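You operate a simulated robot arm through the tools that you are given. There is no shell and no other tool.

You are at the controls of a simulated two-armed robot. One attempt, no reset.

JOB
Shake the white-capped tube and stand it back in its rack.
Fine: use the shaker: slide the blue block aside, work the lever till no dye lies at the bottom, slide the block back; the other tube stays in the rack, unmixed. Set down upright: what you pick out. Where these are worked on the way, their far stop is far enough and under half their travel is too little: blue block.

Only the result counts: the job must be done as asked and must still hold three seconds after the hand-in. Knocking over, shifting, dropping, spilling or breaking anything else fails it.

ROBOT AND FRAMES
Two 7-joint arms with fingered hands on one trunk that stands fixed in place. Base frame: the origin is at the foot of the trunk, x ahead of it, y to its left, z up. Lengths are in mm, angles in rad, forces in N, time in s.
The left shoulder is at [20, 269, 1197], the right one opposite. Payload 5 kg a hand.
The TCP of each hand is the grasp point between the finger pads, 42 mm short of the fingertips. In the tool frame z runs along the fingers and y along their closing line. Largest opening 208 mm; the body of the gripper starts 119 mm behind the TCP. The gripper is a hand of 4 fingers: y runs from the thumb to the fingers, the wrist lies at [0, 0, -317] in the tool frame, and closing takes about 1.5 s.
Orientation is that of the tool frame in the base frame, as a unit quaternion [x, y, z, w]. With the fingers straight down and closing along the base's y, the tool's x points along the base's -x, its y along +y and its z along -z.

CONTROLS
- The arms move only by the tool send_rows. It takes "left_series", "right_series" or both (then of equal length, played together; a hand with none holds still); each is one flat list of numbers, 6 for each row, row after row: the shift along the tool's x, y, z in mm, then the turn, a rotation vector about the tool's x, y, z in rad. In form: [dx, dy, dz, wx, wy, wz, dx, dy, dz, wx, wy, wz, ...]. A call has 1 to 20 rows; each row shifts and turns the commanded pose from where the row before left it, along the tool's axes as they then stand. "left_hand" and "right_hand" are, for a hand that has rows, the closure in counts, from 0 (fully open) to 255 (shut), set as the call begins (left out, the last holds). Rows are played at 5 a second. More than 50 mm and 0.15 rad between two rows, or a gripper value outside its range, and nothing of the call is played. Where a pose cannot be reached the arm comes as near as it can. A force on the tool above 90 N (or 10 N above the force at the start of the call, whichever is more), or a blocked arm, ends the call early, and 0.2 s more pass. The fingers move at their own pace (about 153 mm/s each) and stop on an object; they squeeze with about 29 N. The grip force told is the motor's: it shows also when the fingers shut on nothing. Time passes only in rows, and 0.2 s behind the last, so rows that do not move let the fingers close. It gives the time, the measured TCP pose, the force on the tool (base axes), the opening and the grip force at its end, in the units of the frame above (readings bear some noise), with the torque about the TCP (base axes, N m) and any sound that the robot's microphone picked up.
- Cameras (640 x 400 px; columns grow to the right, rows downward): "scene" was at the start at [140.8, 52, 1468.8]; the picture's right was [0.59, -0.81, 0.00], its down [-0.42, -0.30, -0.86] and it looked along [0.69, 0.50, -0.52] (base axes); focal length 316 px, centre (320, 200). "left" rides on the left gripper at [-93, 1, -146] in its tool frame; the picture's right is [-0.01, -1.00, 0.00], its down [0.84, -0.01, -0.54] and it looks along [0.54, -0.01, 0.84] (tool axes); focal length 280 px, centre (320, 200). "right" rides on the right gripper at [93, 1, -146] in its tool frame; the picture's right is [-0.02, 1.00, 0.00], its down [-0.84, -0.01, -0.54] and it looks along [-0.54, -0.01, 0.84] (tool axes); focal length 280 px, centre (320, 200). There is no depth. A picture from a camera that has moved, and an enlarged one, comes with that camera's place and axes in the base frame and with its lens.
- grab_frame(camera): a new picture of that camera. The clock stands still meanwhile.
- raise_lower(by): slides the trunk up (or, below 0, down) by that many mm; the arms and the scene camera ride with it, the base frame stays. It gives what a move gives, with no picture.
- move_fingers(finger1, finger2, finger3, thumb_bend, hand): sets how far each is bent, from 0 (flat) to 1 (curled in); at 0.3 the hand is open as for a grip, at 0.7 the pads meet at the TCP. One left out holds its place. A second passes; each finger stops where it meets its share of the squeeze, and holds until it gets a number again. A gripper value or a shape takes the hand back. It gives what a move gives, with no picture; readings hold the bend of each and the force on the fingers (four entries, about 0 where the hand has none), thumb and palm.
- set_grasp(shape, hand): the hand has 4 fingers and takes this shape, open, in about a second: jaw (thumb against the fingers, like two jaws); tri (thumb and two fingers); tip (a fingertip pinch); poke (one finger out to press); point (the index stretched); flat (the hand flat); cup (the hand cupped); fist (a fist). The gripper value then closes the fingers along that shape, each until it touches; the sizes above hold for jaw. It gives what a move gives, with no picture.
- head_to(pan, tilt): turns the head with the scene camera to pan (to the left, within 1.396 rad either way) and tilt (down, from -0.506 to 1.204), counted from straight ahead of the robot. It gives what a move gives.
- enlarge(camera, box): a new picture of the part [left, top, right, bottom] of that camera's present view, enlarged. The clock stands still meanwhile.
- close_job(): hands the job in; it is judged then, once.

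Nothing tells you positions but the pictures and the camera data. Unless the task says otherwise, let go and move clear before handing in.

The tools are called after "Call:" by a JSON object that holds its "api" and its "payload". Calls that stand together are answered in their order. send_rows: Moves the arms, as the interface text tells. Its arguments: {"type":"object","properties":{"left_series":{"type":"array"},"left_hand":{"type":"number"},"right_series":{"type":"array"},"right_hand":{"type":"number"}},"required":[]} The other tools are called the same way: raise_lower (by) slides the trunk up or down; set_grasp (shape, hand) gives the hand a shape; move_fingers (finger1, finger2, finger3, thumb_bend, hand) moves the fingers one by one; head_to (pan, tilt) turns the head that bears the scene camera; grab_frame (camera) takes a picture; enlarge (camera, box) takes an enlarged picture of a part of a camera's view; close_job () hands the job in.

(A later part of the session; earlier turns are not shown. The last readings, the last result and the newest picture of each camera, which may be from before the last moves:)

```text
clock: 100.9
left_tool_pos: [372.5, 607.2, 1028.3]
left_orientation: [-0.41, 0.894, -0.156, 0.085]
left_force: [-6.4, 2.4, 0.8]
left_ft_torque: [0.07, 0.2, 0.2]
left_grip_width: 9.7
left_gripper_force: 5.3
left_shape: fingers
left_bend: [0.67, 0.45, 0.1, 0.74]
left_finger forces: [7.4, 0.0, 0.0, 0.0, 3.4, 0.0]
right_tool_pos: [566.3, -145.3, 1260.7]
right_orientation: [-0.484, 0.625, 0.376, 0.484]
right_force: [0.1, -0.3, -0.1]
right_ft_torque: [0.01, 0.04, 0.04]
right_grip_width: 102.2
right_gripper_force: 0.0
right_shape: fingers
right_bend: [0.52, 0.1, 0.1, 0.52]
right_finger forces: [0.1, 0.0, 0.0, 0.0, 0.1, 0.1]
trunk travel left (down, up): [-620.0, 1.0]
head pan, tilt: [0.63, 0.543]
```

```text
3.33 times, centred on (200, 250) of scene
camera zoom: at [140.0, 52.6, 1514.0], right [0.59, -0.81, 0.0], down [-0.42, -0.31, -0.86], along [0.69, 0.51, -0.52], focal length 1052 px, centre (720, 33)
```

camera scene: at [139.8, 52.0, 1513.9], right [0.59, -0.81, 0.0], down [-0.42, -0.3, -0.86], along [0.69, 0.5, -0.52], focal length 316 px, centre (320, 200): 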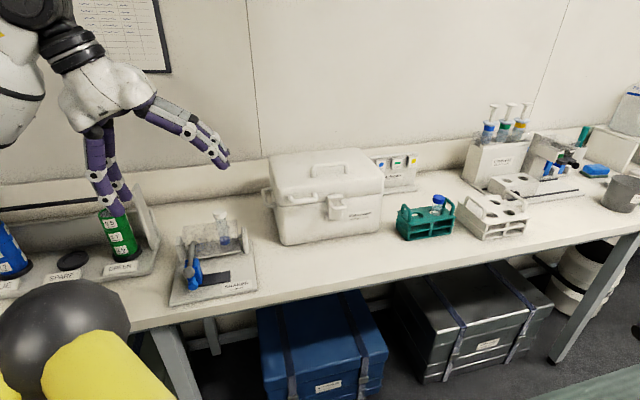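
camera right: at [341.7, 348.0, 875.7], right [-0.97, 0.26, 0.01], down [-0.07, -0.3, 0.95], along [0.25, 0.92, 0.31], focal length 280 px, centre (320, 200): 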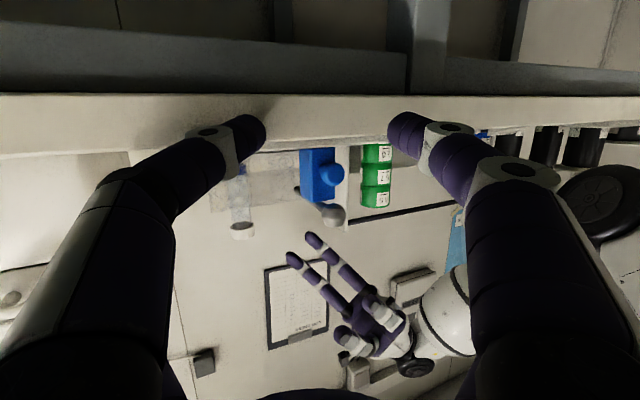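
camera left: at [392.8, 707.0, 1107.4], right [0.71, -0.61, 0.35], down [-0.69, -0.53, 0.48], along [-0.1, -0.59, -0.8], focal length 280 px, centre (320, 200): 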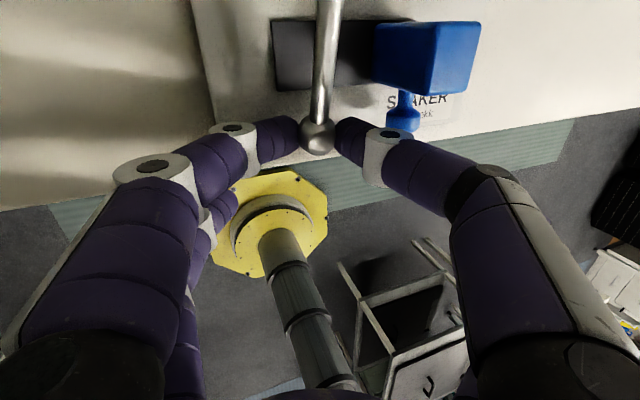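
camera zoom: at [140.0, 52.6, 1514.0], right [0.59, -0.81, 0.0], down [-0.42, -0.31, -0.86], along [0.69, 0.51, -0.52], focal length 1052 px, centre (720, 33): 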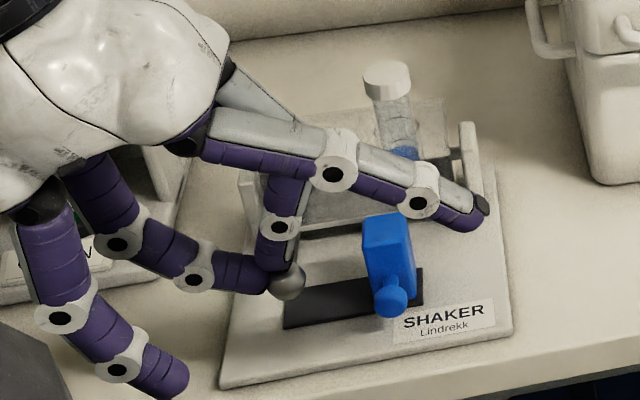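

The upper stop is at about the start height, and the fingers slipped off the top of the ball. I'll reopen, come down and grip the ball again.

Call:
{"api": "move_fingers", "payload": {"hand": "left", "finger1": 0.54, "thumb_bend": 0.54}}

Call:
{"api": "send_rows", "payload": {"left_series": [0.25, 3.7, 10.0, 0, 0, 0, 0.25, 3.7, 10.0, 0, 0, 0, 0, 0, 0, 0, 0, 0]}}

Call:
{"api": "grab_frame", "payload": {"camera": "left"}}

Call:
{"api": "enlarge", "payload": {"camera": "scene", "box": [140, 190, 260, 310]}}

```text
clock: 101.9
left_tool_pos: [374.0, 604.8, 1026.7]
left_orientation: [-0.409, 0.895, -0.157, 0.085]
left_force: [-0.6, -0.2, 0.9]
left_ft_torque: [0.0, 0.01, 0.02]
left_grip_width: 91.1
left_gripper_force: 0.0
left_shape: fingers
left_bend: [0.54, 0.45, 0.1, 0.54]
left_finger forces: [0.0, 0.0, 0.1, 0.0, 0.1, 0.0]
right_tool_pos: [567.7, -147.4, 1262.1]
right_orientation: [-0.483, 0.626, 0.375, 0.484]
right_force: [0.2, 0.1, 0.0]
right_ft_torque: [0.03, -0.02, 0.03]
right_grip_width: 102.2
right_gripper_force: 0.0
right_shape: fingers
right_bend: [0.52, 0.1, 0.1, 0.52]
right_finger forces: [0.0, 0.1, 0.0, 0.1, 0.0, 0.0]
trunk travel left (down, up): [-620.0, 1.0]
head pan, tilt: [0.63, 0.543]
```

```text
clock: 102.7
left_tool_pos: [374.0, 605.7, 1005.5]
left_orientation: [-0.408, 0.895, -0.156, 0.085]
left_force: [-0.1, -0.8, 0.2]
left_ft_torque: [0.0, -0.03, 0.0]
left_grip_width: 91.2
left_gripper_force: 0.1
left_shape: fingers
left_bend: [0.54, 0.45, 0.1, 0.54]
left_finger forces: [0.0, 0.1, 0.1, 0.0, 0.0, 0.0]
right_tool_pos: [566.1, -146.4, 1261.2]
right_orientation: [-0.483, 0.626, 0.375, 0.485]
right_force: [1.1, -1.1, -0.7]
right_ft_torque: [-0.02, -0.01, -0.03]
right_grip_width: 102.2
right_gripper_force: 0.1
right_shape: fingers
right_bend: [0.52, 0.1, 0.1, 0.52]
right_finger forces: [0.1, 0.0, 0.0, 0.0, 0.0, 0.0]
trunk travel left (down, up): [-620.0, 1.0]
head pan, tilt: [0.63, 0.543]
```

```text
taken
camera left: at [392.8, 708.6, 1144.5], right [0.72, -0.6, 0.35], down [-0.69, -0.53, 0.49], along [-0.11, -0.59, -0.8], focal length 280 px, centre (320, 200)
```

left: 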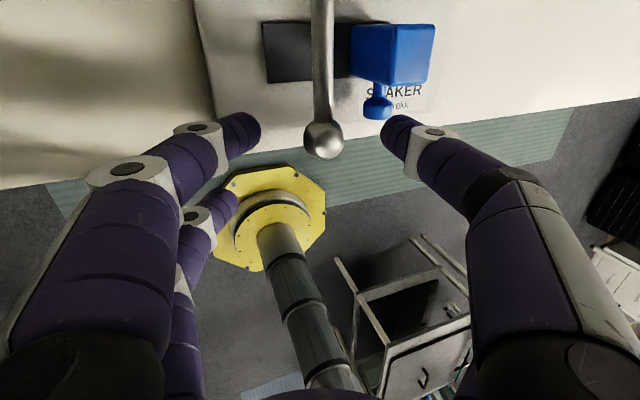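

```text
3.33 times, centred on (200, 250) of scene
camera zoom: at [140.2, 52.0, 1513.9], right [0.59, -0.81, 0.0], down [-0.42, -0.3, -0.86], along [0.69, 0.5, -0.52], focal length 1052 px, centre (720, 33)
```

zoom: 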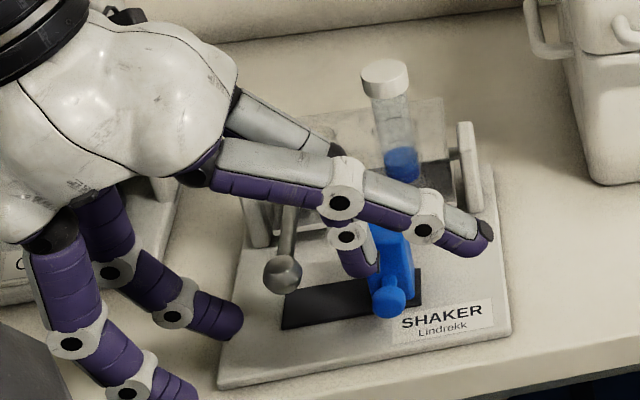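

The lever springs back to the top by itself, which helps. I'll rise 7 mm to centre on the ball and grip again.

Call:
{"api": "send_rows", "payload": {"left_series": [-0.16, -2.4, -6.5, 0, 0, 0, 0, 0, 0, 0, 0, 0]}}

Call:
{"api": "move_fingers", "payload": {"hand": "left", "finger1": 0.75, "thumb_bend": 0.75}}

```text
clock: 103.3
left_tool_pos: [374.4, 605.5, 1013.0]
left_orientation: [-0.409, 0.895, -0.156, 0.086]
left_force: [-0.2, -0.2, 0.5]
left_ft_torque: [0.01, 0.03, 0.0]
left_grip_width: 91.0
left_gripper_force: 0.0
left_shape: fingers
left_bend: [0.54, 0.45, 0.1, 0.54]
left_finger forces: [0.0, 0.0, 0.0, 0.0, 0.0, 0.0]
right_tool_pos: [566.8, -147.2, 1261.4]
right_orientation: [-0.482, 0.626, 0.375, 0.485]
right_force: [-0.3, 0.4, -0.3]
right_ft_torque: [-0.04, 0.0, 0.02]
right_grip_width: 102.3
right_gripper_force: 0.2
right_shape: fingers
right_bend: [0.52, 0.1, 0.1, 0.52]
right_finger forces: [0.0, 0.0, 0.0, 0.1, 0.1, 0.1]
trunk travel left (down, up): [-620.0, 1.0]
head pan, tilt: [0.63, 0.543]
```

```text
clock: 104.3
left_tool_pos: [374.2, 606.4, 1011.8]
left_orientation: [-0.409, 0.895, -0.157, 0.085]
left_force: [7.0, -9.3, -3.0]
left_ft_torque: [-0.24, -0.02, -0.39]
left_grip_width: 29.9
left_gripper_force: 14.9
left_shape: fingers
left_bend: [0.65, 0.45, 0.1, 0.68]
left_finger forces: [9.8, 0.1, 0.0, 0.0, 19.4, 0.0]
right_tool_pos: [567.0, -146.9, 1259.9]
right_orientation: [-0.482, 0.625, 0.376, 0.485]
right_force: [0.1, -0.4, 0.0]
right_ft_torque: [0.0, -0.01, 0.0]
right_grip_width: 102.1
right_gripper_force: 0.0
right_shape: fingers
right_bend: [0.52, 0.1, 0.1, 0.52]
right_finger forces: [0.1, 0.0, 0.0, 0.0, 0.1, 0.1]
trunk travel left (down, up): [-620.0, 1.0]
head pan, tilt: [0.63, 0.543]
```

Gripped again. Now two full strokes between the stops.

Call:
{"api": "send_rows", "payload": {"left_series": [-0.04, -1.9, 0.7, 0, 0, 0, 0.25, 3.58, 9.61, 0, 0, 0, 0.25, 3.58, 9.61, 0, 0, 0, 0.25, 3.58, 9.61, 0, 0, 0, 0.25, 3.58, 9.61, 0, 0, 0, -0.25, -3.58, -9.61, 0, 0, 0, -0.25, -3.58, -9.61, 0, 0, 0, -0.25, -3.58, -9.61, 0, 0, 0, -0.25, -3.58, -9.61, 0, 0, 0, 0.25, 3.58, 9.61, 0, 0, 0, 0.25, 3.58, 9.61, 0, 0, 0, 0.25, 3.58, 9.61, 0, 0, 0, 0.25, 3.58, 9.61, 0, 0, 0, -0.25, -3.58, -9.61, 0, 0, 0, -0.25, -3.58, -9.61, 0, 0, 0, -0.25, -3.58, -9.61, 0, 0, 0, -0.25, -3.58, -9.61, 0, 0, 0, 0, 0, 0, 0, 0, 0]}}

Call:
{"api": "enlarge", "payload": {"camera": "scene", "box": [140, 190, 260, 310]}}

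Call:
{"api": "enlarge", "payload": {"camera": "scene", "box": [200, 205, 250, 250]}}

```text
clock: 108.1
left_tool_pos: [376.2, 604.6, 1011.3]
left_orientation: [-0.41, 0.894, -0.157, 0.085]
left_force: [4.0, -6.8, -2.5]
left_ft_torque: [-0.27, 0.08, -0.26]
left_grip_width: 30.0
left_gripper_force: 14.4
left_shape: fingers
left_bend: [0.65, 0.45, 0.1, 0.68]
left_finger forces: [11.6, 0.0, 0.0, 0.0, 17.3, 0.0]
right_tool_pos: [567.0, -147.2, 1262.0]
right_orientation: [-0.483, 0.626, 0.376, 0.484]
right_force: [-0.4, -0.7, 0.3]
right_ft_torque: [0.01, -0.01, 0.02]
right_grip_width: 102.3
right_gripper_force: 0.0
right_shape: fingers
right_bend: [0.52, 0.1, 0.1, 0.52]
right_finger forces: [0.0, 0.0, 0.0, 0.0, 0.0, 0.1]
trunk travel left (down, up): [-620.0, 1.0]
head pan, tilt: [0.63, 0.543]
```

```text
3.33 times, centred on (200, 250) of scene
camera zoom: at [140.6, 51.6, 1513.8], right [0.59, -0.81, 0.0], down [-0.42, -0.3, -0.86], along [0.69, 0.5, -0.52], focal length 1052 px, centre (720, 33)
```

zoom: 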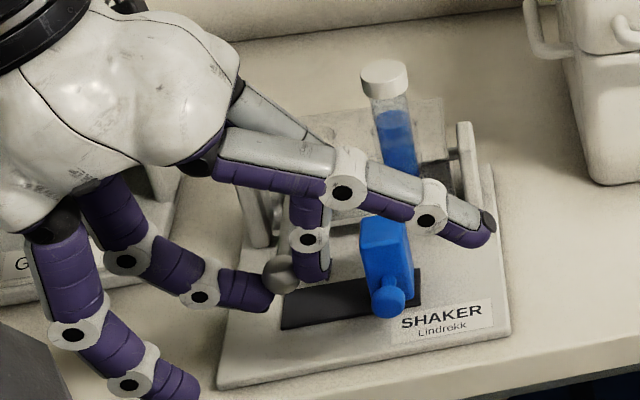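

```text
8.89 times, centred on (225, 228) of scene
camera zoom: at [140.6, 51.6, 1513.8], right [0.59, -0.81, 0.0], down [-0.42, -0.3, -0.86], along [0.69, 0.5, -0.52], focal length 2806 px, centre (1164, -44)
```

zoom: 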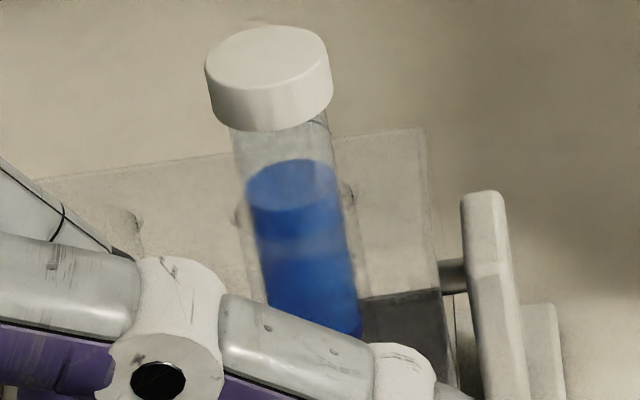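

The dye has risen through most of the liquid, but I can't see the bottom yet. Two more strokes.

Call:
{"api": "send_rows", "payload": {"left_series": [0.25, 3.58, 9.61, 0, 0, 0, 0.25, 3.58, 9.61, 0, 0, 0, 0.25, 3.58, 9.61, 0, 0, 0, 0.25, 3.58, 9.61, 0, 0, 0, -0.25, -3.58, -9.61, 0, 0, 0, -0.25, -3.58, -9.61, 0, 0, 0, -0.25, -3.58, -9.61, 0, 0, 0, -0.25, -3.58, -9.61, 0, 0, 0, 0.25, 3.58, 9.61, 0, 0, 0, 0.25, 3.58, 9.61, 0, 0, 0, 0.25, 3.58, 9.61, 0, 0, 0, 0.25, 3.58, 9.61, 0, 0, 0, -0.25, -3.58, -9.61, 0, 0, 0, -0.25, -3.58, -9.61, 0, 0, 0, -0.25, -3.58, -9.61, 0, 0, 0, -0.25, -3.58, -9.61, 0, 0, 0, 0, 0, 0, 0, 0, 0]}}

Call:
{"api": "enlarge", "payload": {"camera": "scene", "box": [140, 190, 260, 310]}}

Call:
{"api": "enlarge", "payload": {"camera": "scene", "box": [200, 205, 250, 250]}}

```text
clock: 111.7
left_tool_pos: [377.3, 604.0, 1013.7]
left_orientation: [-0.409, 0.895, -0.157, 0.085]
left_force: [7.4, -3.6, -8.9]
left_ft_torque: [-0.3, 0.11, -0.22]
left_grip_width: 30.0
left_gripper_force: 13.3
left_shape: fingers
left_bend: [0.64, 0.45, 0.1, 0.68]
left_finger forces: [11.1, 0.0, 0.1, 0.0, 15.4, 0.0]
right_tool_pos: [566.9, -147.1, 1261.5]
right_orientation: [-0.482, 0.626, 0.375, 0.485]
right_force: [0.5, 0.3, 0.1]
right_ft_torque: [0.02, 0.01, 0.0]
right_grip_width: 102.3
right_gripper_force: 0.2
right_shape: fingers
right_bend: [0.52, 0.1, 0.1, 0.52]
right_finger forces: [0.0, 0.1, 0.0, 0.0, 0.1, 0.1]
trunk travel left (down, up): [-620.0, 1.0]
head pan, tilt: [0.63, 0.543]
```

```text
3.33 times, centred on (200, 250) of scene
camera zoom: at [141.0, 52.1, 1513.7], right [0.59, -0.81, 0.0], down [-0.42, -0.3, -0.86], along [0.69, 0.5, -0.52], focal length 1052 px, centre (720, 33)
```

zoom: 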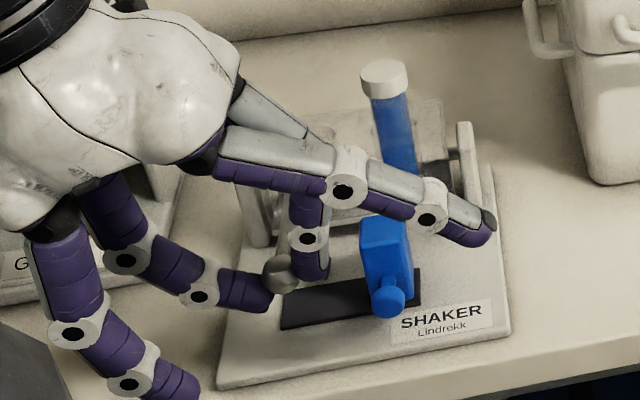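

```text
8.89 times, centred on (225, 228) of scene
camera zoom: at [141.0, 52.1, 1513.7], right [0.59, -0.81, 0.0], down [-0.42, -0.3, -0.86], along [0.69, 0.5, -0.52], focal length 2806 px, centre (1164, -44)
```

zoom: 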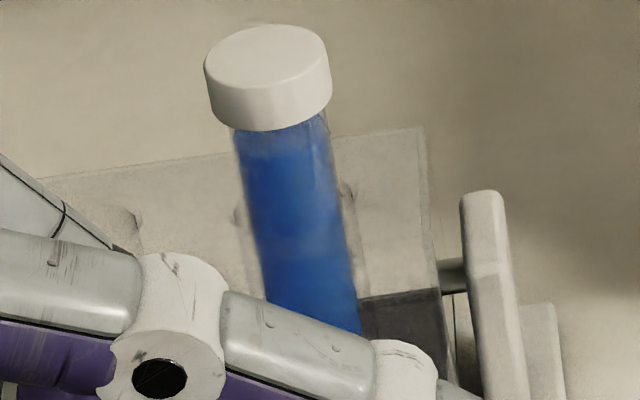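

The whole column is blue now. Two more strokes for certainty, then I'll let go and check the bottom of the tube.

Call:
{"api": "send_rows", "payload": {"left_series": [0.25, 3.58, 9.61, 0, 0, 0, 0.25, 3.58, 9.61, 0, 0, 0, 0.25, 3.58, 9.61, 0, 0, 0, 0.25, 3.58, 9.61, 0, 0, 0, -0.25, -3.58, -9.61, 0, 0, 0, -0.25, -3.58, -9.61, 0, 0, 0, -0.25, -3.58, -9.61, 0, 0, 0, -0.25, -3.58, -9.61, 0, 0, 0, 0.25, 3.58, 9.61, 0, 0, 0, 0.25, 3.58, 9.61, 0, 0, 0, 0.25, 3.58, 9.61, 0, 0, 0, 0.25, 3.58, 9.61, 0, 0, 0, -0.25, -3.58, -9.61, 0, 0, 0, -0.25, -3.58, -9.61, 0, 0, 0, -0.25, -3.58, -9.61, 0, 0, 0, -0.25, -3.58, -9.61, 0, 0, 0, 0, 0, 0, 0, 0, 0]}}

Call:
{"api": "move_fingers", "payload": {"hand": "left", "finger1": 0.52, "thumb_bend": 0.52}}

Call:
{"api": "send_rows", "payload": {"left_series": [-0.8, -11.4, -30.7, 0, 0, 0, -0.8, -11.4, -30.7, 0, 0, 0, -0.8, -11.4, -30.7, 0, 0, 0, 0, 0, 0, 0, 0, 0]}}

Call:
{"api": "enlarge", "payload": {"camera": "scene", "box": [130, 180, 270, 310]}}

Call:
{"api": "enlarge", "payload": {"camera": "scene", "box": [195, 205, 245, 250]}}

```text
clock: 115.3
left_tool_pos: [377.2, 603.2, 1012.7]
left_orientation: [-0.41, 0.895, -0.157, 0.085]
left_force: [5.4, -7.1, -4.7]
left_ft_torque: [-0.31, 0.09, -0.28]
left_grip_width: 29.8
left_gripper_force: 14.6
left_shape: fingers
left_bend: [0.64, 0.45, 0.1, 0.68]
left_finger forces: [11.5, 0.1, 0.0, 0.0, 17.6, 0.0]
right_tool_pos: [567.6, -147.3, 1261.2]
right_orientation: [-0.482, 0.626, 0.375, 0.485]
right_force: [0.4, -0.3, -0.3]
right_ft_torque: [0.01, 0.01, -0.03]
right_grip_width: 102.0
right_gripper_force: 0.2
right_shape: fingers
right_bend: [0.52, 0.1, 0.1, 0.52]
right_finger forces: [0.0, 0.0, 0.0, 0.0, 0.1, 0.0]
trunk travel left (down, up): [-620.0, 1.0]
head pan, tilt: [0.63, 0.543]
```

```text
clock: 116.3
left_tool_pos: [377.4, 604.7, 1013.1]
left_orientation: [-0.409, 0.895, -0.156, 0.085]
left_force: [0.2, 0.5, -0.2]
left_ft_torque: [-0.02, 0.02, -0.03]
left_grip_width: 101.7
left_gripper_force: 0.1
left_shape: fingers
left_bend: [0.52, 0.45, 0.1, 0.52]
left_finger forces: [0.0, 0.1, 0.0, 0.0, 0.0, 0.1]
right_tool_pos: [567.2, -146.5, 1262.1]
right_orientation: [-0.482, 0.625, 0.375, 0.485]
right_force: [0.3, -0.1, 0.6]
right_ft_torque: [0.01, 0.02, -0.01]
right_grip_width: 102.3
right_gripper_force: 0.1
right_shape: fingers
right_bend: [0.52, 0.1, 0.1, 0.52]
right_finger forces: [0.0, 0.0, 0.0, 0.0, 0.0, 0.1]
trunk travel left (down, up): [-620.0, 1.0]
head pan, tilt: [0.63, 0.543]
```

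```text
clock: 117.3
left_tool_pos: [374.2, 604.1, 1111.6]
left_orientation: [-0.409, 0.895, -0.157, 0.085]
left_force: [0.3, 0.5, -0.8]
left_ft_torque: [-0.02, -0.01, 0.02]
left_grip_width: 101.5
left_gripper_force: 0.1
left_shape: fingers
left_bend: [0.52, 0.45, 0.1, 0.52]
left_finger forces: [0.1, 0.0, 0.0, 0.1, 0.1, 0.1]
right_tool_pos: [567.1, -147.5, 1261.5]
right_orientation: [-0.483, 0.626, 0.375, 0.484]
right_force: [-0.1, 0.6, 0.3]
right_ft_torque: [-0.03, 0.0, 0.03]
right_grip_width: 102.1
right_gripper_force: 0.1
right_shape: fingers
right_bend: [0.52, 0.1, 0.1, 0.52]
right_finger forces: [0.0, 0.0, 0.0, 0.0, 0.1, 0.1]
trunk travel left (down, up): [-620.0, 1.0]
head pan, tilt: [0.63, 0.543]
```

```text
3.08 times, centred on (200, 245) of scene
camera zoom: at [140.3, 52.5, 1513.7], right [0.59, -0.81, 0.0], down [-0.42, -0.31, -0.86], along [0.69, 0.5, -0.52], focal length 971 px, centre (689, 62)
```

zoom: 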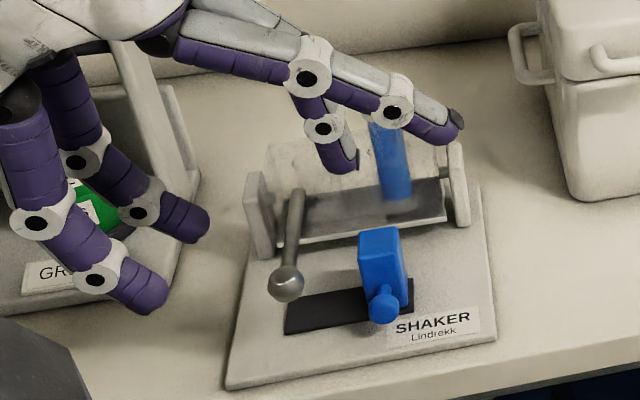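

```text
8.89 times, centred on (220, 228) of scene
camera zoom: at [140.3, 52.5, 1513.7], right [0.59, -0.81, 0.0], down [-0.42, -0.31, -0.86], along [0.69, 0.5, -0.52], focal length 2806 px, centre (1209, -44)
```

zoom: 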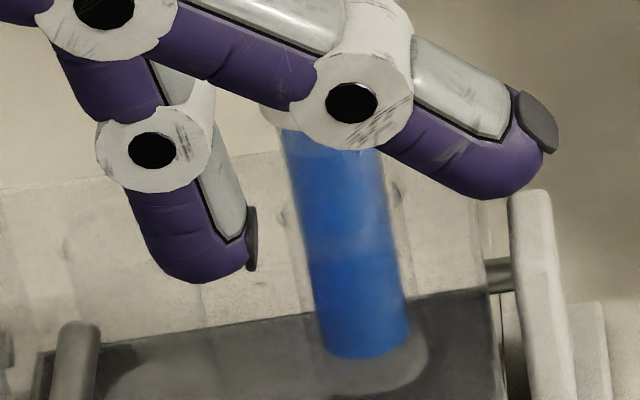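

The tube is evenly blue with no dye layer at the bottom, and the lever is back at its top. Next is to slide the block home by pushing its right face with the thumb and finger 3, so I'll set the fingers and tilt the hand the other way.

Call:
{"api": "move_fingers", "payload": {"hand": "left", "finger1": 0.1, "finger2": 0.1, "finger3": 0.62, "thumb_bend": 0.62}}

Call:
{"api": "send_rows", "payload": {"left_series": [0, 0, 0, -0.125, 0, 0, 0, 0, 0, -0.125, 0, 0, 0, 0, 0, -0.125, 0, 0, 0, 0, 0, -0.125, 0, 0, 0, 0, 0, 0, 0, 0]}}

Call:
{"api": "grab_frame", "payload": {"camera": "left"}}

```text
clock: 118.3
left_tool_pos: [373.9, 604.4, 1111.3]
left_orientation: [-0.41, 0.895, -0.156, 0.086]
left_force: [0.6, -1.3, -0.1]
left_ft_torque: [0.02, 0.01, -0.02]
left_grip_width: 168.1
left_gripper_force: 0.1
left_shape: fingers
left_bend: [0.1, 0.1, 0.62, 0.62]
left_finger forces: [0.0, 0.0, 0.0, 0.0, 0.0, 0.0]
right_tool_pos: [566.8, -146.6, 1262.0]
right_orientation: [-0.482, 0.626, 0.375, 0.485]
right_force: [0.2, 0.2, 0.3]
right_ft_torque: [0.0, 0.03, 0.02]
right_grip_width: 102.1
right_gripper_force: 0.1
right_shape: fingers
right_bend: [0.52, 0.1, 0.1, 0.52]
right_finger forces: [0.1, 0.0, 0.0, 0.0, 0.0, 0.0]
trunk travel left (down, up): [-620.0, 1.0]
head pan, tilt: [0.63, 0.543]
```

```text
clock: 119.5
left_tool_pos: [375.4, 605.9, 1110.8]
left_orientation: [-0.418, 0.905, 0.069, -0.019]
left_force: [-0.8, 0.5, -1.3]
left_ft_torque: [-0.1, 0.0, 0.01]
left_grip_width: 168.4
left_gripper_force: 0.0
left_shape: fingers
left_bend: [0.1, 0.1, 0.62, 0.62]
left_finger forces: [0.1, 0.0, 0.1, 0.1, 0.1, 0.0]
right_tool_pos: [567.1, -146.5, 1261.5]
right_orientation: [-0.483, 0.626, 0.374, 0.484]
right_force: [-0.3, 0.5, -0.2]
right_ft_torque: [-0.04, -0.01, -0.04]
right_grip_width: 102.3
right_gripper_force: 0.0
right_shape: fingers
right_bend: [0.52, 0.1, 0.1, 0.52]
right_finger forces: [0.0, 0.0, 0.0, 0.0, 0.1, 0.0]
trunk travel left (down, up): [-620.0, 1.0]
head pan, tilt: [0.63, 0.543]
```

```text
taken
camera left: at [448.7, 661.0, 1258.0], right [0.76, -0.63, -0.14], down [-0.49, -0.71, 0.51], along [-0.42, -0.32, -0.85], focal length 280 px, centre (320, 200)
```

left: 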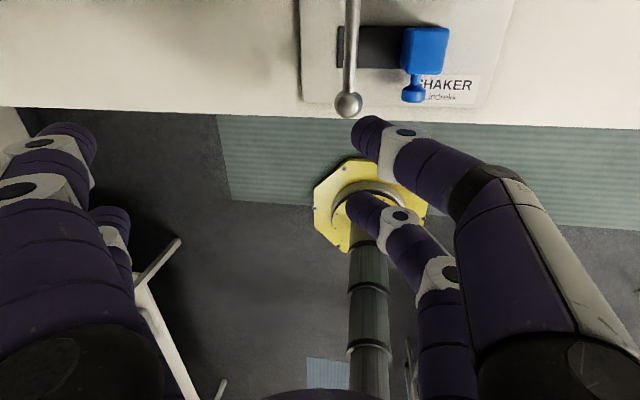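

Now I'll move over to the right of the block and descend part-way.

Call:
{"api": "send_rows", "payload": {"left_series": [-15.6, -28.4, -3.7, 0, 0, 0, -15.6, -28.4, -3.7, 0, 0, 0, -15.6, -28.4, -3.7, 0, 0, 0, 0.77, -4.7, 33, 0, 0, 0, 0.77, -4.7, 33, 0, 0, 0, 0.77, -4.7, 33, 0, 0, 0, 0, 0, 0, 0, 0, 0]}}

Call:
{"api": "grab_frame", "payload": {"camera": "left"}}

Call:
{"api": "enlarge", "payload": {"camera": "scene", "box": [140, 170, 300, 310]}}

```text
clock: 121.1
left_tool_pos: [472.6, 583.0, 1011.9]
left_orientation: [-0.418, 0.906, 0.07, -0.019]
left_force: [-0.5, -0.5, 0.8]
left_ft_torque: [0.06, -0.04, 0.02]
left_grip_width: 168.1
left_gripper_force: 0.1
left_shape: fingers
left_bend: [0.1, 0.1, 0.62, 0.62]
left_finger forces: [0.0, 0.0, 0.0, 0.0, 0.0, 0.1]
right_tool_pos: [566.3, -148.3, 1262.3]
right_orientation: [-0.482, 0.625, 0.375, 0.485]
right_force: [-1.2, -0.7, -0.1]
right_ft_torque: [-0.01, 0.0, -0.02]
right_grip_width: 102.2
right_gripper_force: 0.2
right_shape: fingers
right_bend: [0.52, 0.1, 0.1, 0.52]
right_finger forces: [0.1, 0.0, 0.0, 0.0, 0.0, 0.0]
trunk travel left (down, up): [-620.0, 1.0]
head pan, tilt: [0.63, 0.543]
```

```text
taken
camera left: at [546.0, 639.0, 1158.5], right [0.76, -0.63, -0.14], down [-0.49, -0.71, 0.51], along [-0.42, -0.32, -0.85], focal length 280 px, centre (320, 200)
```

left: 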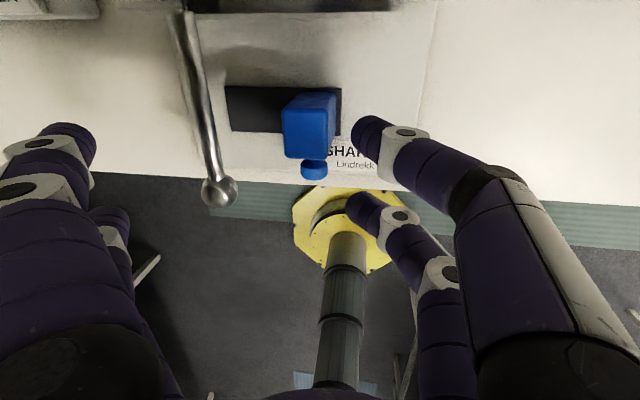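

```text
2.86 times, centred on (220, 240) of scene
camera zoom: at [139.8, 51.3, 1514.0], right [0.59, -0.81, 0.0], down [-0.42, -0.3, -0.86], along [0.69, 0.5, -0.52], focal length 902 px, centre (606, 86)
```

zoom: 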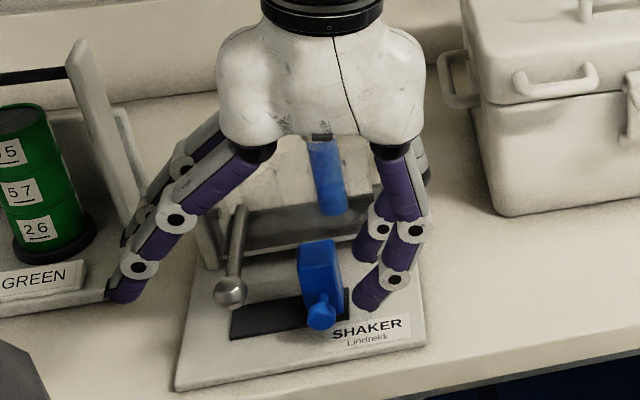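

Thumb and finger 3 are just right of the block. I'll descend to pushing height.

Call:
{"api": "send_rows", "payload": {"left_series": [0.5, -3.3, 23, 0, 0, 0, 0.5, -3.3, 23, 0, 0, 0, 0, 0, 0, 0, 0, 0]}}

Call:
{"api": "grab_frame", "payload": {"camera": "left"}}

Call:
{"api": "enlarge", "payload": {"camera": "scene", "box": [150, 190, 280, 310]}}

```text
clock: 121.9
left_tool_pos: [472.4, 583.7, 964.3]
left_orientation: [-0.418, 0.906, 0.07, -0.019]
left_force: [-0.1, -1.2, 3.5]
left_ft_torque: [-0.18, 0.03, -0.04]
left_grip_width: 168.4
left_gripper_force: 1.9
left_shape: fingers
left_bend: [0.1, 0.1, 0.62, 0.62]
left_finger forces: [0.1, 0.0, 3.1, 0.0, 0.0, 0.0]
right_tool_pos: [566.7, -145.7, 1262.5]
right_orientation: [-0.483, 0.626, 0.375, 0.484]
right_force: [-0.2, 0.4, 0.0]
right_ft_torque: [-0.01, 0.01, 0.0]
right_grip_width: 102.2
right_gripper_force: 0.0
right_shape: fingers
right_bend: [0.52, 0.1, 0.1, 0.52]
right_finger forces: [0.0, 0.0, 0.1, 0.1, 0.1, 0.0]
trunk travel left (down, up): [-620.0, 1.0]
head pan, tilt: [0.63, 0.543]
```

```text
taken
camera left: at [545.8, 639.4, 1111.9], right [0.76, -0.63, -0.14], down [-0.49, -0.71, 0.51], along [-0.42, -0.32, -0.85], focal length 280 px, centre (320, 200)
```

left: 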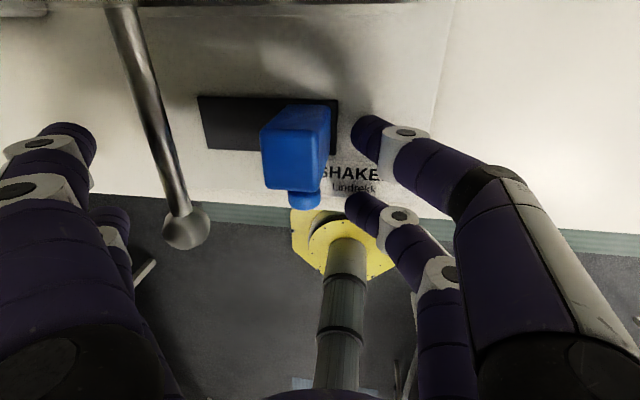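

```text
3.33 times, centred on (215, 250) of scene
camera zoom: at [140.2, 52.0, 1513.9], right [0.59, -0.81, 0.0], down [-0.42, -0.3, -0.86], along [0.69, 0.5, -0.52], focal length 1052 px, centre (670, 33)
```

zoom: 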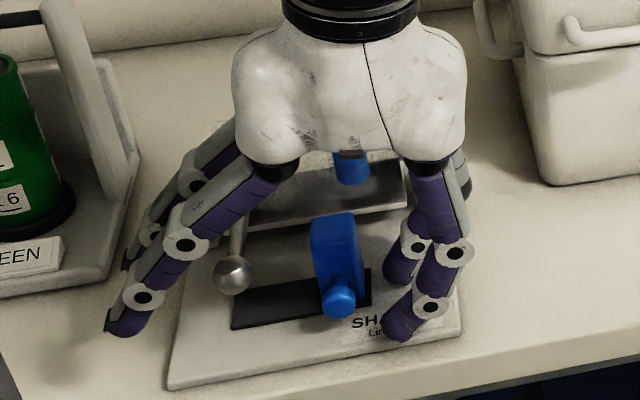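

Finger 3 just brushes the base plate, so I'll rise 4 mm and push the block back left (−f1) in small steps.

Call:
{"api": "send_rows", "payload": {"left_series": [-0.1, 0.56, -3.96, 0, 0, 0, 0.14, 7.93, 1.12, 0, 0, 0, 0.14, 7.93, 1.12, 0, 0, 0, 0.14, 7.93, 1.12, 0, 0, 0, 0.14, 7.93, 1.12, 0, 0, 0, 0.14, 7.93, 1.12, 0, 0, 0]}}

Call:
{"api": "grab_frame", "payload": {"camera": "left"}}

Call:
{"api": "enlarge", "payload": {"camera": "scene", "box": [150, 190, 280, 310]}}

```text
clock: 123.3
left_tool_pos: [440.8, 609.5, 967.9]
left_orientation: [-0.417, 0.906, 0.069, -0.018]
left_force: [0.1, -0.5, -0.1]
left_ft_torque: [-0.02, -0.04, 0.0]
left_grip_width: 168.8
left_gripper_force: 0.7
left_shape: fingers
left_bend: [0.1, 0.1, 0.62, 0.62]
left_finger forces: [0.0, 0.0, 0.0, 0.0, 0.4, 0.1]
right_tool_pos: [565.6, -146.9, 1261.8]
right_orientation: [-0.483, 0.626, 0.375, 0.484]
right_force: [-0.6, 0.4, 0.8]
right_ft_torque: [-0.03, 0.0, 0.01]
right_grip_width: 102.3
right_gripper_force: 0.2
right_shape: fingers
right_bend: [0.52, 0.1, 0.1, 0.52]
right_finger forces: [0.0, 0.0, 0.0, 0.0, 0.0, 0.0]
trunk travel left (down, up): [-620.0, 1.0]
head pan, tilt: [0.63, 0.543]
```

```text
taken
camera left: at [514.0, 666.0, 1115.8], right [0.76, -0.63, -0.14], down [-0.49, -0.71, 0.51], along [-0.42, -0.32, -0.85], focal length 280 px, centre (320, 200)
```

left: 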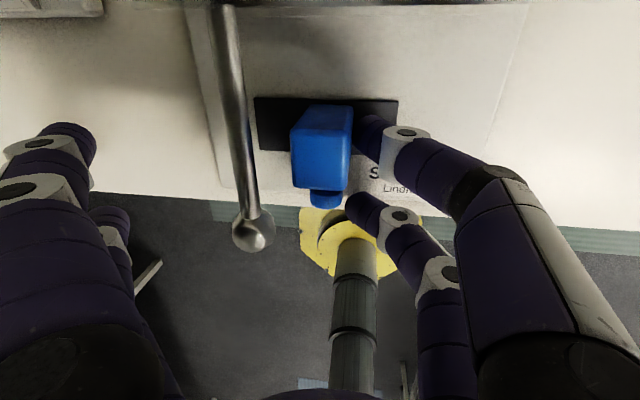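

```text
3.33 times, centred on (215, 250) of scene
camera zoom: at [140.0, 52.4, 1513.9], right [0.59, -0.81, 0.0], down [-0.42, -0.31, -0.86], along [0.69, 0.5, -0.52], focal length 1052 px, centre (670, 33)
```

zoom: 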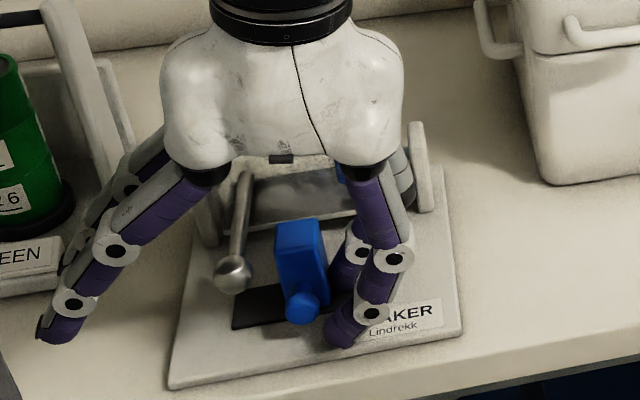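

The block is sliding back smoothly. I'll continue, slower toward the home stop.

Call:
{"api": "send_rows", "payload": {"left_series": [0.14, 7.93, 1.12, 0, 0, 0, 0.14, 7.93, 1.12, 0, 0, 0, 0.14, 7.93, 1.12, 0, 0, 0, 0.07, 3.96, 0.56, 0, 0, 0, 0.07, 3.96, 0.56, 0, 0, 0]}}

Call:
{"api": "grab_frame", "payload": {"camera": "left"}}

Call:
{"api": "enlarge", "payload": {"camera": "scene", "box": [150, 190, 280, 310]}}

```text
clock: 124.5
left_tool_pos: [416.0, 630.9, 969.8]
left_orientation: [-0.418, 0.906, 0.07, -0.018]
left_force: [-0.9, 0.0, -0.2]
left_ft_torque: [-0.01, -0.03, 0.01]
left_grip_width: 168.3
left_gripper_force: 0.0
left_shape: fingers
left_bend: [0.1, 0.1, 0.62, 0.62]
left_finger forces: [0.2, 0.0, 0.0, 0.1, 0.0, 0.0]
right_tool_pos: [567.6, -146.1, 1262.2]
right_orientation: [-0.483, 0.626, 0.375, 0.484]
right_force: [-0.1, 0.3, 0.1]
right_ft_torque: [-0.01, 0.04, 0.02]
right_grip_width: 102.4
right_gripper_force: 0.1
right_shape: fingers
right_bend: [0.52, 0.1, 0.1, 0.52]
right_finger forces: [0.1, 0.0, 0.0, 0.1, 0.0, 0.0]
trunk travel left (down, up): [-620.0, 1.0]
head pan, tilt: [0.63, 0.543]
```

```text
taken
camera left: at [489.5, 686.3, 1116.9], right [0.76, -0.63, -0.14], down [-0.49, -0.71, 0.51], along [-0.42, -0.32, -0.85], focal length 280 px, centre (320, 200)
```

left: 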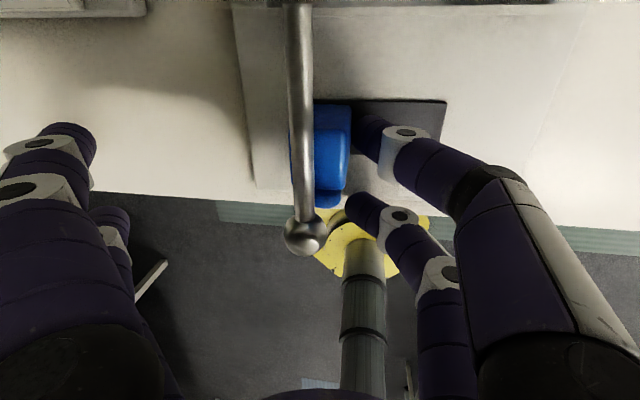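

```text
3.33 times, centred on (215, 250) of scene
camera zoom: at [140.2, 52.3, 1513.9], right [0.59, -0.81, 0.0], down [-0.42, -0.31, -0.86], along [0.69, 0.5, -0.52], focal length 1052 px, centre (670, 33)
```

zoom: 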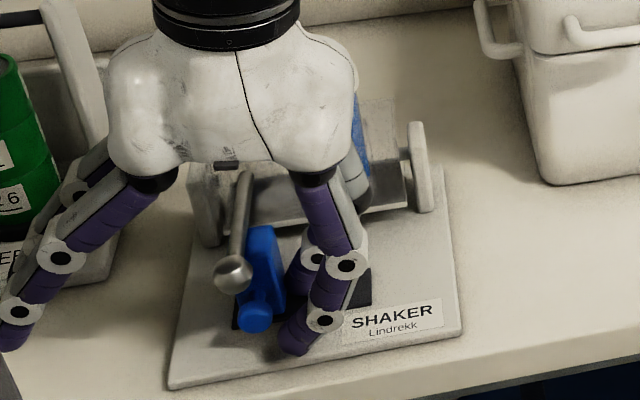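

The block is within 7 mm or so of home. I'll push gently in 2.5 mm steps until it stops.

Call:
{"api": "send_rows", "payload": {"left_series": [0.05, 2.5, 0.35, 0, 0, 0, 0.05, 2.5, 0.35, 0, 0, 0, 0.05, 2.5, 0.35, 0, 0, 0]}}

Call:
{"api": "enlarge", "payload": {"camera": "scene", "box": [150, 190, 280, 310]}}

Call:
{"api": "grab_frame", "payload": {"camera": "left"}}

```text
clock: 125.3
left_tool_pos: [410.5, 635.2, 970.1]
left_orientation: [-0.417, 0.906, 0.07, -0.018]
left_force: [0.0, 0.1, 0.7]
left_ft_torque: [-0.03, 0.01, -0.02]
left_grip_width: 168.4
left_gripper_force: 0.0
left_shape: fingers
left_bend: [0.1, 0.1, 0.62, 0.62]
left_finger forces: [0.1, 0.1, 0.0, 0.1, 0.7, 0.0]
right_tool_pos: [567.6, -146.1, 1261.2]
right_orientation: [-0.482, 0.626, 0.375, 0.485]
right_force: [0.1, -0.5, 0.2]
right_ft_torque: [0.02, 0.01, -0.02]
right_grip_width: 102.1
right_gripper_force: 0.0
right_shape: fingers
right_bend: [0.52, 0.1, 0.1, 0.52]
right_finger forces: [0.0, 0.0, 0.0, 0.0, 0.0, 0.0]
trunk travel left (down, up): [-620.0, 1.0]
head pan, tilt: [0.63, 0.543]
```

```text
3.33 times, centred on (215, 250) of scene
camera zoom: at [140.3, 52.1, 1513.9], right [0.59, -0.81, 0.0], down [-0.42, -0.3, -0.86], along [0.69, 0.5, -0.52], focal length 1052 px, centre (670, 33)
```

zoom: 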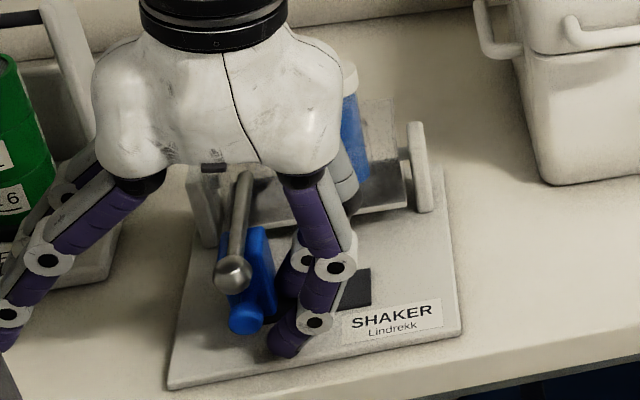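

```text
taken
camera left: at [484.1, 690.6, 1116.8], right [0.76, -0.63, -0.14], down [-0.49, -0.71, 0.51], along [-0.42, -0.32, -0.85], focal length 280 px, centre (320, 200)
```

left: 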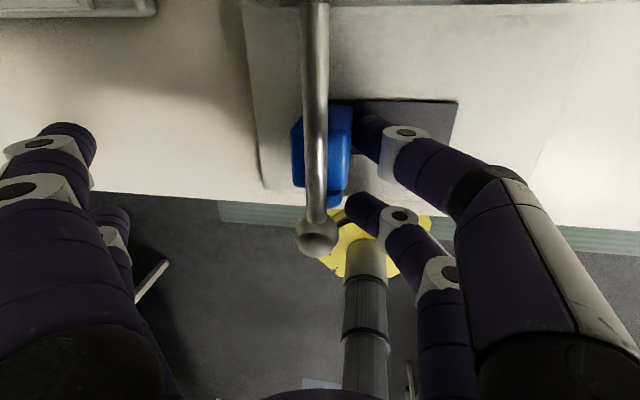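

The knob is nearly back under the ball as at the start. A couple more small pushes to confirm the stop.

Call:
{"api": "send_rows", "payload": {"left_series": [0.05, 2.5, 0.35, 0, 0, 0, 0.05, 2.5, 0.35, 0, 0, 0]}}

Call:
{"api": "enlarge", "payload": {"camera": "scene", "box": [150, 190, 280, 310]}}

```text
clock: 125.9
left_tool_pos: [407.2, 637.2, 970.7]
left_orientation: [-0.418, 0.906, 0.069, -0.019]
left_force: [4.1, -3.2, 2.3]
left_ft_torque: [-0.13, -0.24, -0.13]
left_grip_width: 171.8
left_gripper_force: 2.7
left_shape: fingers
left_bend: [0.1, 0.1, 0.62, 0.61]
left_finger forces: [0.0, 0.1, 0.1, 0.1, 4.8, 0.0]
right_tool_pos: [566.7, -147.1, 1261.2]
right_orientation: [-0.483, 0.625, 0.376, 0.485]
right_force: [0.0, 0.0, -0.6]
right_ft_torque: [-0.01, -0.02, 0.02]
right_grip_width: 102.1
right_gripper_force: 0.1
right_shape: fingers
right_bend: [0.52, 0.1, 0.1, 0.52]
right_finger forces: [0.0, 0.0, 0.0, 0.0, 0.0, 0.0]
trunk travel left (down, up): [-620.0, 1.0]
head pan, tilt: [0.63, 0.543]
```

```text
3.33 times, centred on (215, 250) of scene
camera zoom: at [140.3, 51.8, 1513.9], right [0.59, -0.81, 0.0], down [-0.42, -0.3, -0.86], along [0.69, 0.5, -0.52], focal length 1052 px, centre (670, 33)
```

zoom: 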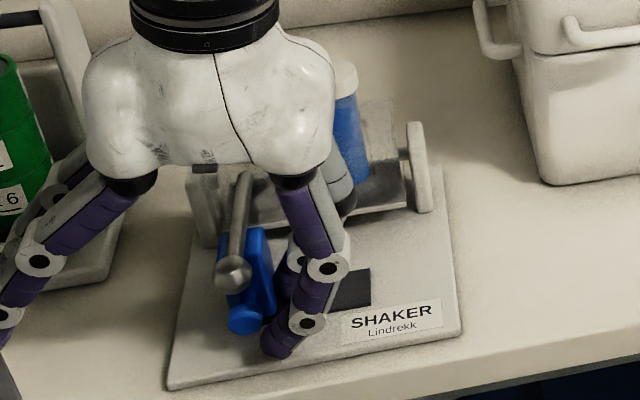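

Resistance shows, so the block is at its home stop. One last 2 mm nudge, then I'll back off right and lift clear.

Call:
{"api": "send_rows", "payload": {"left_series": [0.04, 2.0, 0.28, 0, 0, 0, 0, 0, 0, 0, 0, 0]}}

Call:
{"api": "send_rows", "payload": {"left_series": [-0.1, -7.9, -1.1, 0, 0, 0, -0.1, -9.9, -1.4, 0, 0, 0, -0.1, -9.9, -1.4, 0, 0, 0, -0.8, 4.7, -33, 0, 0, 0, -0.8, 4.7, -33, 0, 0, 0, -0.8, 4.7, -33, 0, 0, 0, -0.8, 4.7, -33, 0, 0, 0, -0.8, 4.7, -33, 0, 0, 0, 0, 0, 0, 0, 0, 0]}}

Call:
{"api": "enlarge", "payload": {"camera": "scene", "box": [150, 190, 280, 310]}}

Call:
{"api": "enlarge", "payload": {"camera": "scene", "box": [175, 240, 235, 300]}}

```text
clock: 126.5
left_tool_pos: [406.1, 638.5, 969.8]
left_orientation: [-0.417, 0.906, 0.069, -0.018]
left_force: [6.2, -4.4, 5.0]
left_ft_torque: [-0.16, -0.41, -0.25]
left_grip_width: 172.9
left_gripper_force: 3.8
left_shape: fingers
left_bend: [0.1, 0.1, 0.62, 0.61]
left_finger forces: [0.0, 0.1, 0.0, 0.0, 7.7, 0.0]
right_tool_pos: [566.6, -147.8, 1261.6]
right_orientation: [-0.482, 0.626, 0.375, 0.485]
right_force: [0.3, 0.0, 0.9]
right_ft_torque: [0.0, 0.01, 0.0]
right_grip_width: 102.1
right_gripper_force: 0.0
right_shape: fingers
right_bend: [0.52, 0.1, 0.1, 0.52]
right_finger forces: [0.0, 0.0, 0.1, 0.1, 0.0, 0.0]
trunk travel left (down, up): [-620.0, 1.0]
head pan, tilt: [0.63, 0.543]
```

```text
clock: 128.5
left_tool_pos: [426.6, 621.2, 1135.2]
left_orientation: [-0.418, 0.905, 0.071, -0.019]
left_force: [-0.2, 0.6, 0.4]
left_ft_torque: [-0.02, 0.01, 0.04]
left_grip_width: 168.4
left_gripper_force: 0.1
left_shape: fingers
left_bend: [0.1, 0.1, 0.62, 0.62]
left_finger forces: [0.1, 0.0, 0.0, 0.0, 0.0, 0.1]
right_tool_pos: [566.4, -146.2, 1261.6]
right_orientation: [-0.483, 0.626, 0.375, 0.484]
right_force: [-0.4, 0.5, -0.2]
right_ft_torque: [0.01, 0.01, -0.01]
right_grip_width: 102.1
right_gripper_force: 0.0
right_shape: fingers
right_bend: [0.52, 0.1, 0.1, 0.52]
right_finger forces: [0.0, 0.0, 0.1, 0.1, 0.0, 0.1]
trunk travel left (down, up): [-620.0, 1.0]
head pan, tilt: [0.63, 0.543]
```

```text
3.33 times, centred on (215, 250) of scene
camera zoom: at [140.3, 52.6, 1513.7], right [0.59, -0.81, 0.0], down [-0.42, -0.31, -0.86], along [0.69, 0.5, -0.52], focal length 1052 px, centre (670, 33)
```

zoom: 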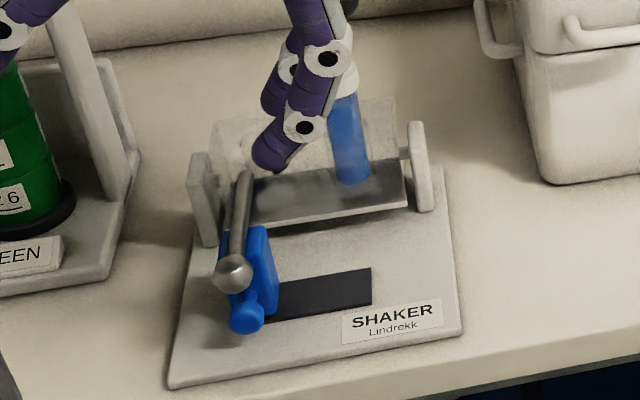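

```text
6.67 times, centred on (205, 270) of scene
camera zoom: at [140.3, 52.6, 1513.7], right [0.59, -0.81, 0.0], down [-0.42, -0.31, -0.86], along [0.69, 0.5, -0.52], focal length 2105 px, centre (1087, -267)
```

zoom: 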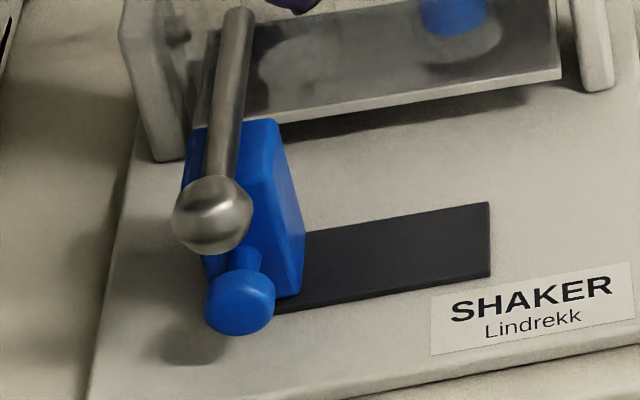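

The block is exactly back home and the lever is up, matching the first pictures. Now I'll move the left hand in front of the bench, where there is free space, and turn it back to the tube-gripping orientation.

Call:
{"api": "send_rows", "payload": {"left_series": [3.6, -24.4, -18.7, 0, 0, 0, 3.6, -24.4, -18.7, 0, 0, 0, 3.6, -24.4, -18.7, 0, 0, 0, 0, 0, 0, 0.075, 0, 0, 0, 0, 0, 0.075, 0, 0, 0, 0, 0, 0, 0, 0]}}

Call:
{"api": "move_fingers", "payload": {"hand": "left", "finger1": 0.3, "finger2": 0.54, "finger3": 0.54, "thumb_bend": 0.3}}

Call:
{"api": "send_rows", "payload": {"left_series": [0, 0, 0, 0, 0, 0.1385, 0, 0, 0, 0, 0, 0.1385, 0, 0, 0, 0, 0, 0.1385, 0, 0, 0, 0, 0, 0.1385, 0, 0, 0, 0, 0, 0.1385, 0, 0, 0, 0, 0, 0]}}

Call:
{"api": "grab_frame", "payload": {"camera": "scene"}}

```text
clock: 129.9
left_tool_pos: [479.8, 560.0, 1180.7]
left_orientation: [-0.418, 0.908, 0.002, 0.013]
left_force: [0.2, -0.1, -0.8]
left_ft_torque: [-0.06, 0.03, -0.03]
left_grip_width: 168.2
left_gripper_force: 0.0
left_shape: fingers
left_bend: [0.1, 0.1, 0.62, 0.62]
left_finger forces: [0.1, 0.0, 0.0, 0.0, 0.0, 0.0]
right_tool_pos: [565.8, -145.9, 1262.7]
right_orientation: [-0.483, 0.626, 0.375, 0.484]
right_force: [0.3, 0.1, 0.4]
right_ft_torque: [0.0, -0.03, 0.0]
right_grip_width: 102.1
right_gripper_force: 0.0
right_shape: fingers
right_bend: [0.52, 0.1, 0.1, 0.52]
right_finger forces: [0.1, 0.0, 0.0, 0.1, 0.0, 0.1]
trunk travel left (down, up): [-620.0, 1.0]
head pan, tilt: [0.63, 0.543]
```

```text
clock: 130.9
left_tool_pos: [478.7, 559.0, 1181.3]
left_orientation: [-0.417, 0.909, 0.002, 0.012]
left_force: [0.1, -0.1, -0.4]
left_ft_torque: [-0.02, -0.02, -0.02]
left_grip_width: 218.9
left_gripper_force: 0.1
left_shape: fingers
left_bend: [0.3, 0.54, 0.54, 0.3]
left_finger forces: [0.0, 0.1, 0.1, 0.1, 0.1, 0.0]
right_tool_pos: [566.8, -147.5, 1260.5]
right_orientation: [-0.483, 0.625, 0.375, 0.484]
right_force: [0.1, 0.6, -0.2]
right_ft_torque: [0.04, 0.0, 0.02]
right_grip_width: 102.3
right_gripper_force: 0.0
right_shape: fingers
right_bend: [0.52, 0.1, 0.1, 0.52]
right_finger forces: [0.0, 0.0, 0.1, 0.0, 0.1, 0.1]
trunk travel left (down, up): [-620.0, 1.0]
head pan, tilt: [0.63, 0.543]
```

```text
clock: 132.3
left_tool_pos: [481.7, 559.8, 1179.3]
left_orientation: [-0.083, 0.996, 0.006, 0.012]
left_force: [-0.1, -0.3, -0.4]
left_ft_torque: [-0.03, 0.01, 0.03]
left_grip_width: 219.0
left_gripper_force: 0.1
left_shape: fingers
left_bend: [0.3, 0.54, 0.54, 0.3]
left_finger forces: [0.0, 0.0, 0.1, 0.0, 0.0, 0.0]
right_tool_pos: [567.2, -145.7, 1262.0]
right_orientation: [-0.482, 0.625, 0.375, 0.486]
right_force: [-0.3, -0.4, 0.0]
right_ft_torque: [0.01, -0.01, -0.05]
right_grip_width: 102.3
right_gripper_force: 0.1
right_shape: fingers
right_bend: [0.52, 0.1, 0.1, 0.52]
right_finger forces: [0.0, 0.0, 0.0, 0.0, 0.0, 0.0]
trunk travel left (down, up): [-620.0, 1.0]
head pan, tilt: [0.63, 0.543]
```

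```text
taken
camera scene: at [140.2, 52.1, 1513.9], right [0.59, -0.81, 0.0], down [-0.42, -0.3, -0.86], along [0.69, 0.5, -0.52], focal length 316 px, centre (320, 200)
```

scene: 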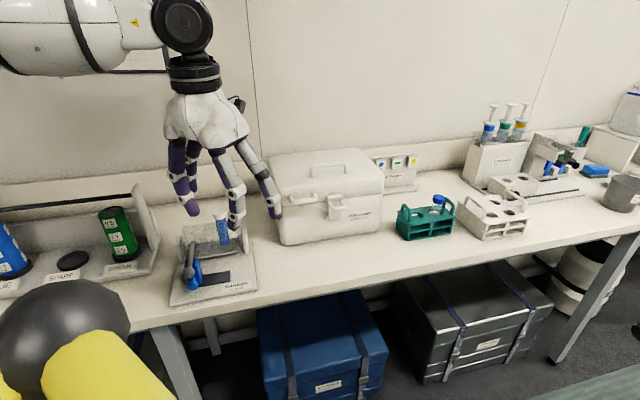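

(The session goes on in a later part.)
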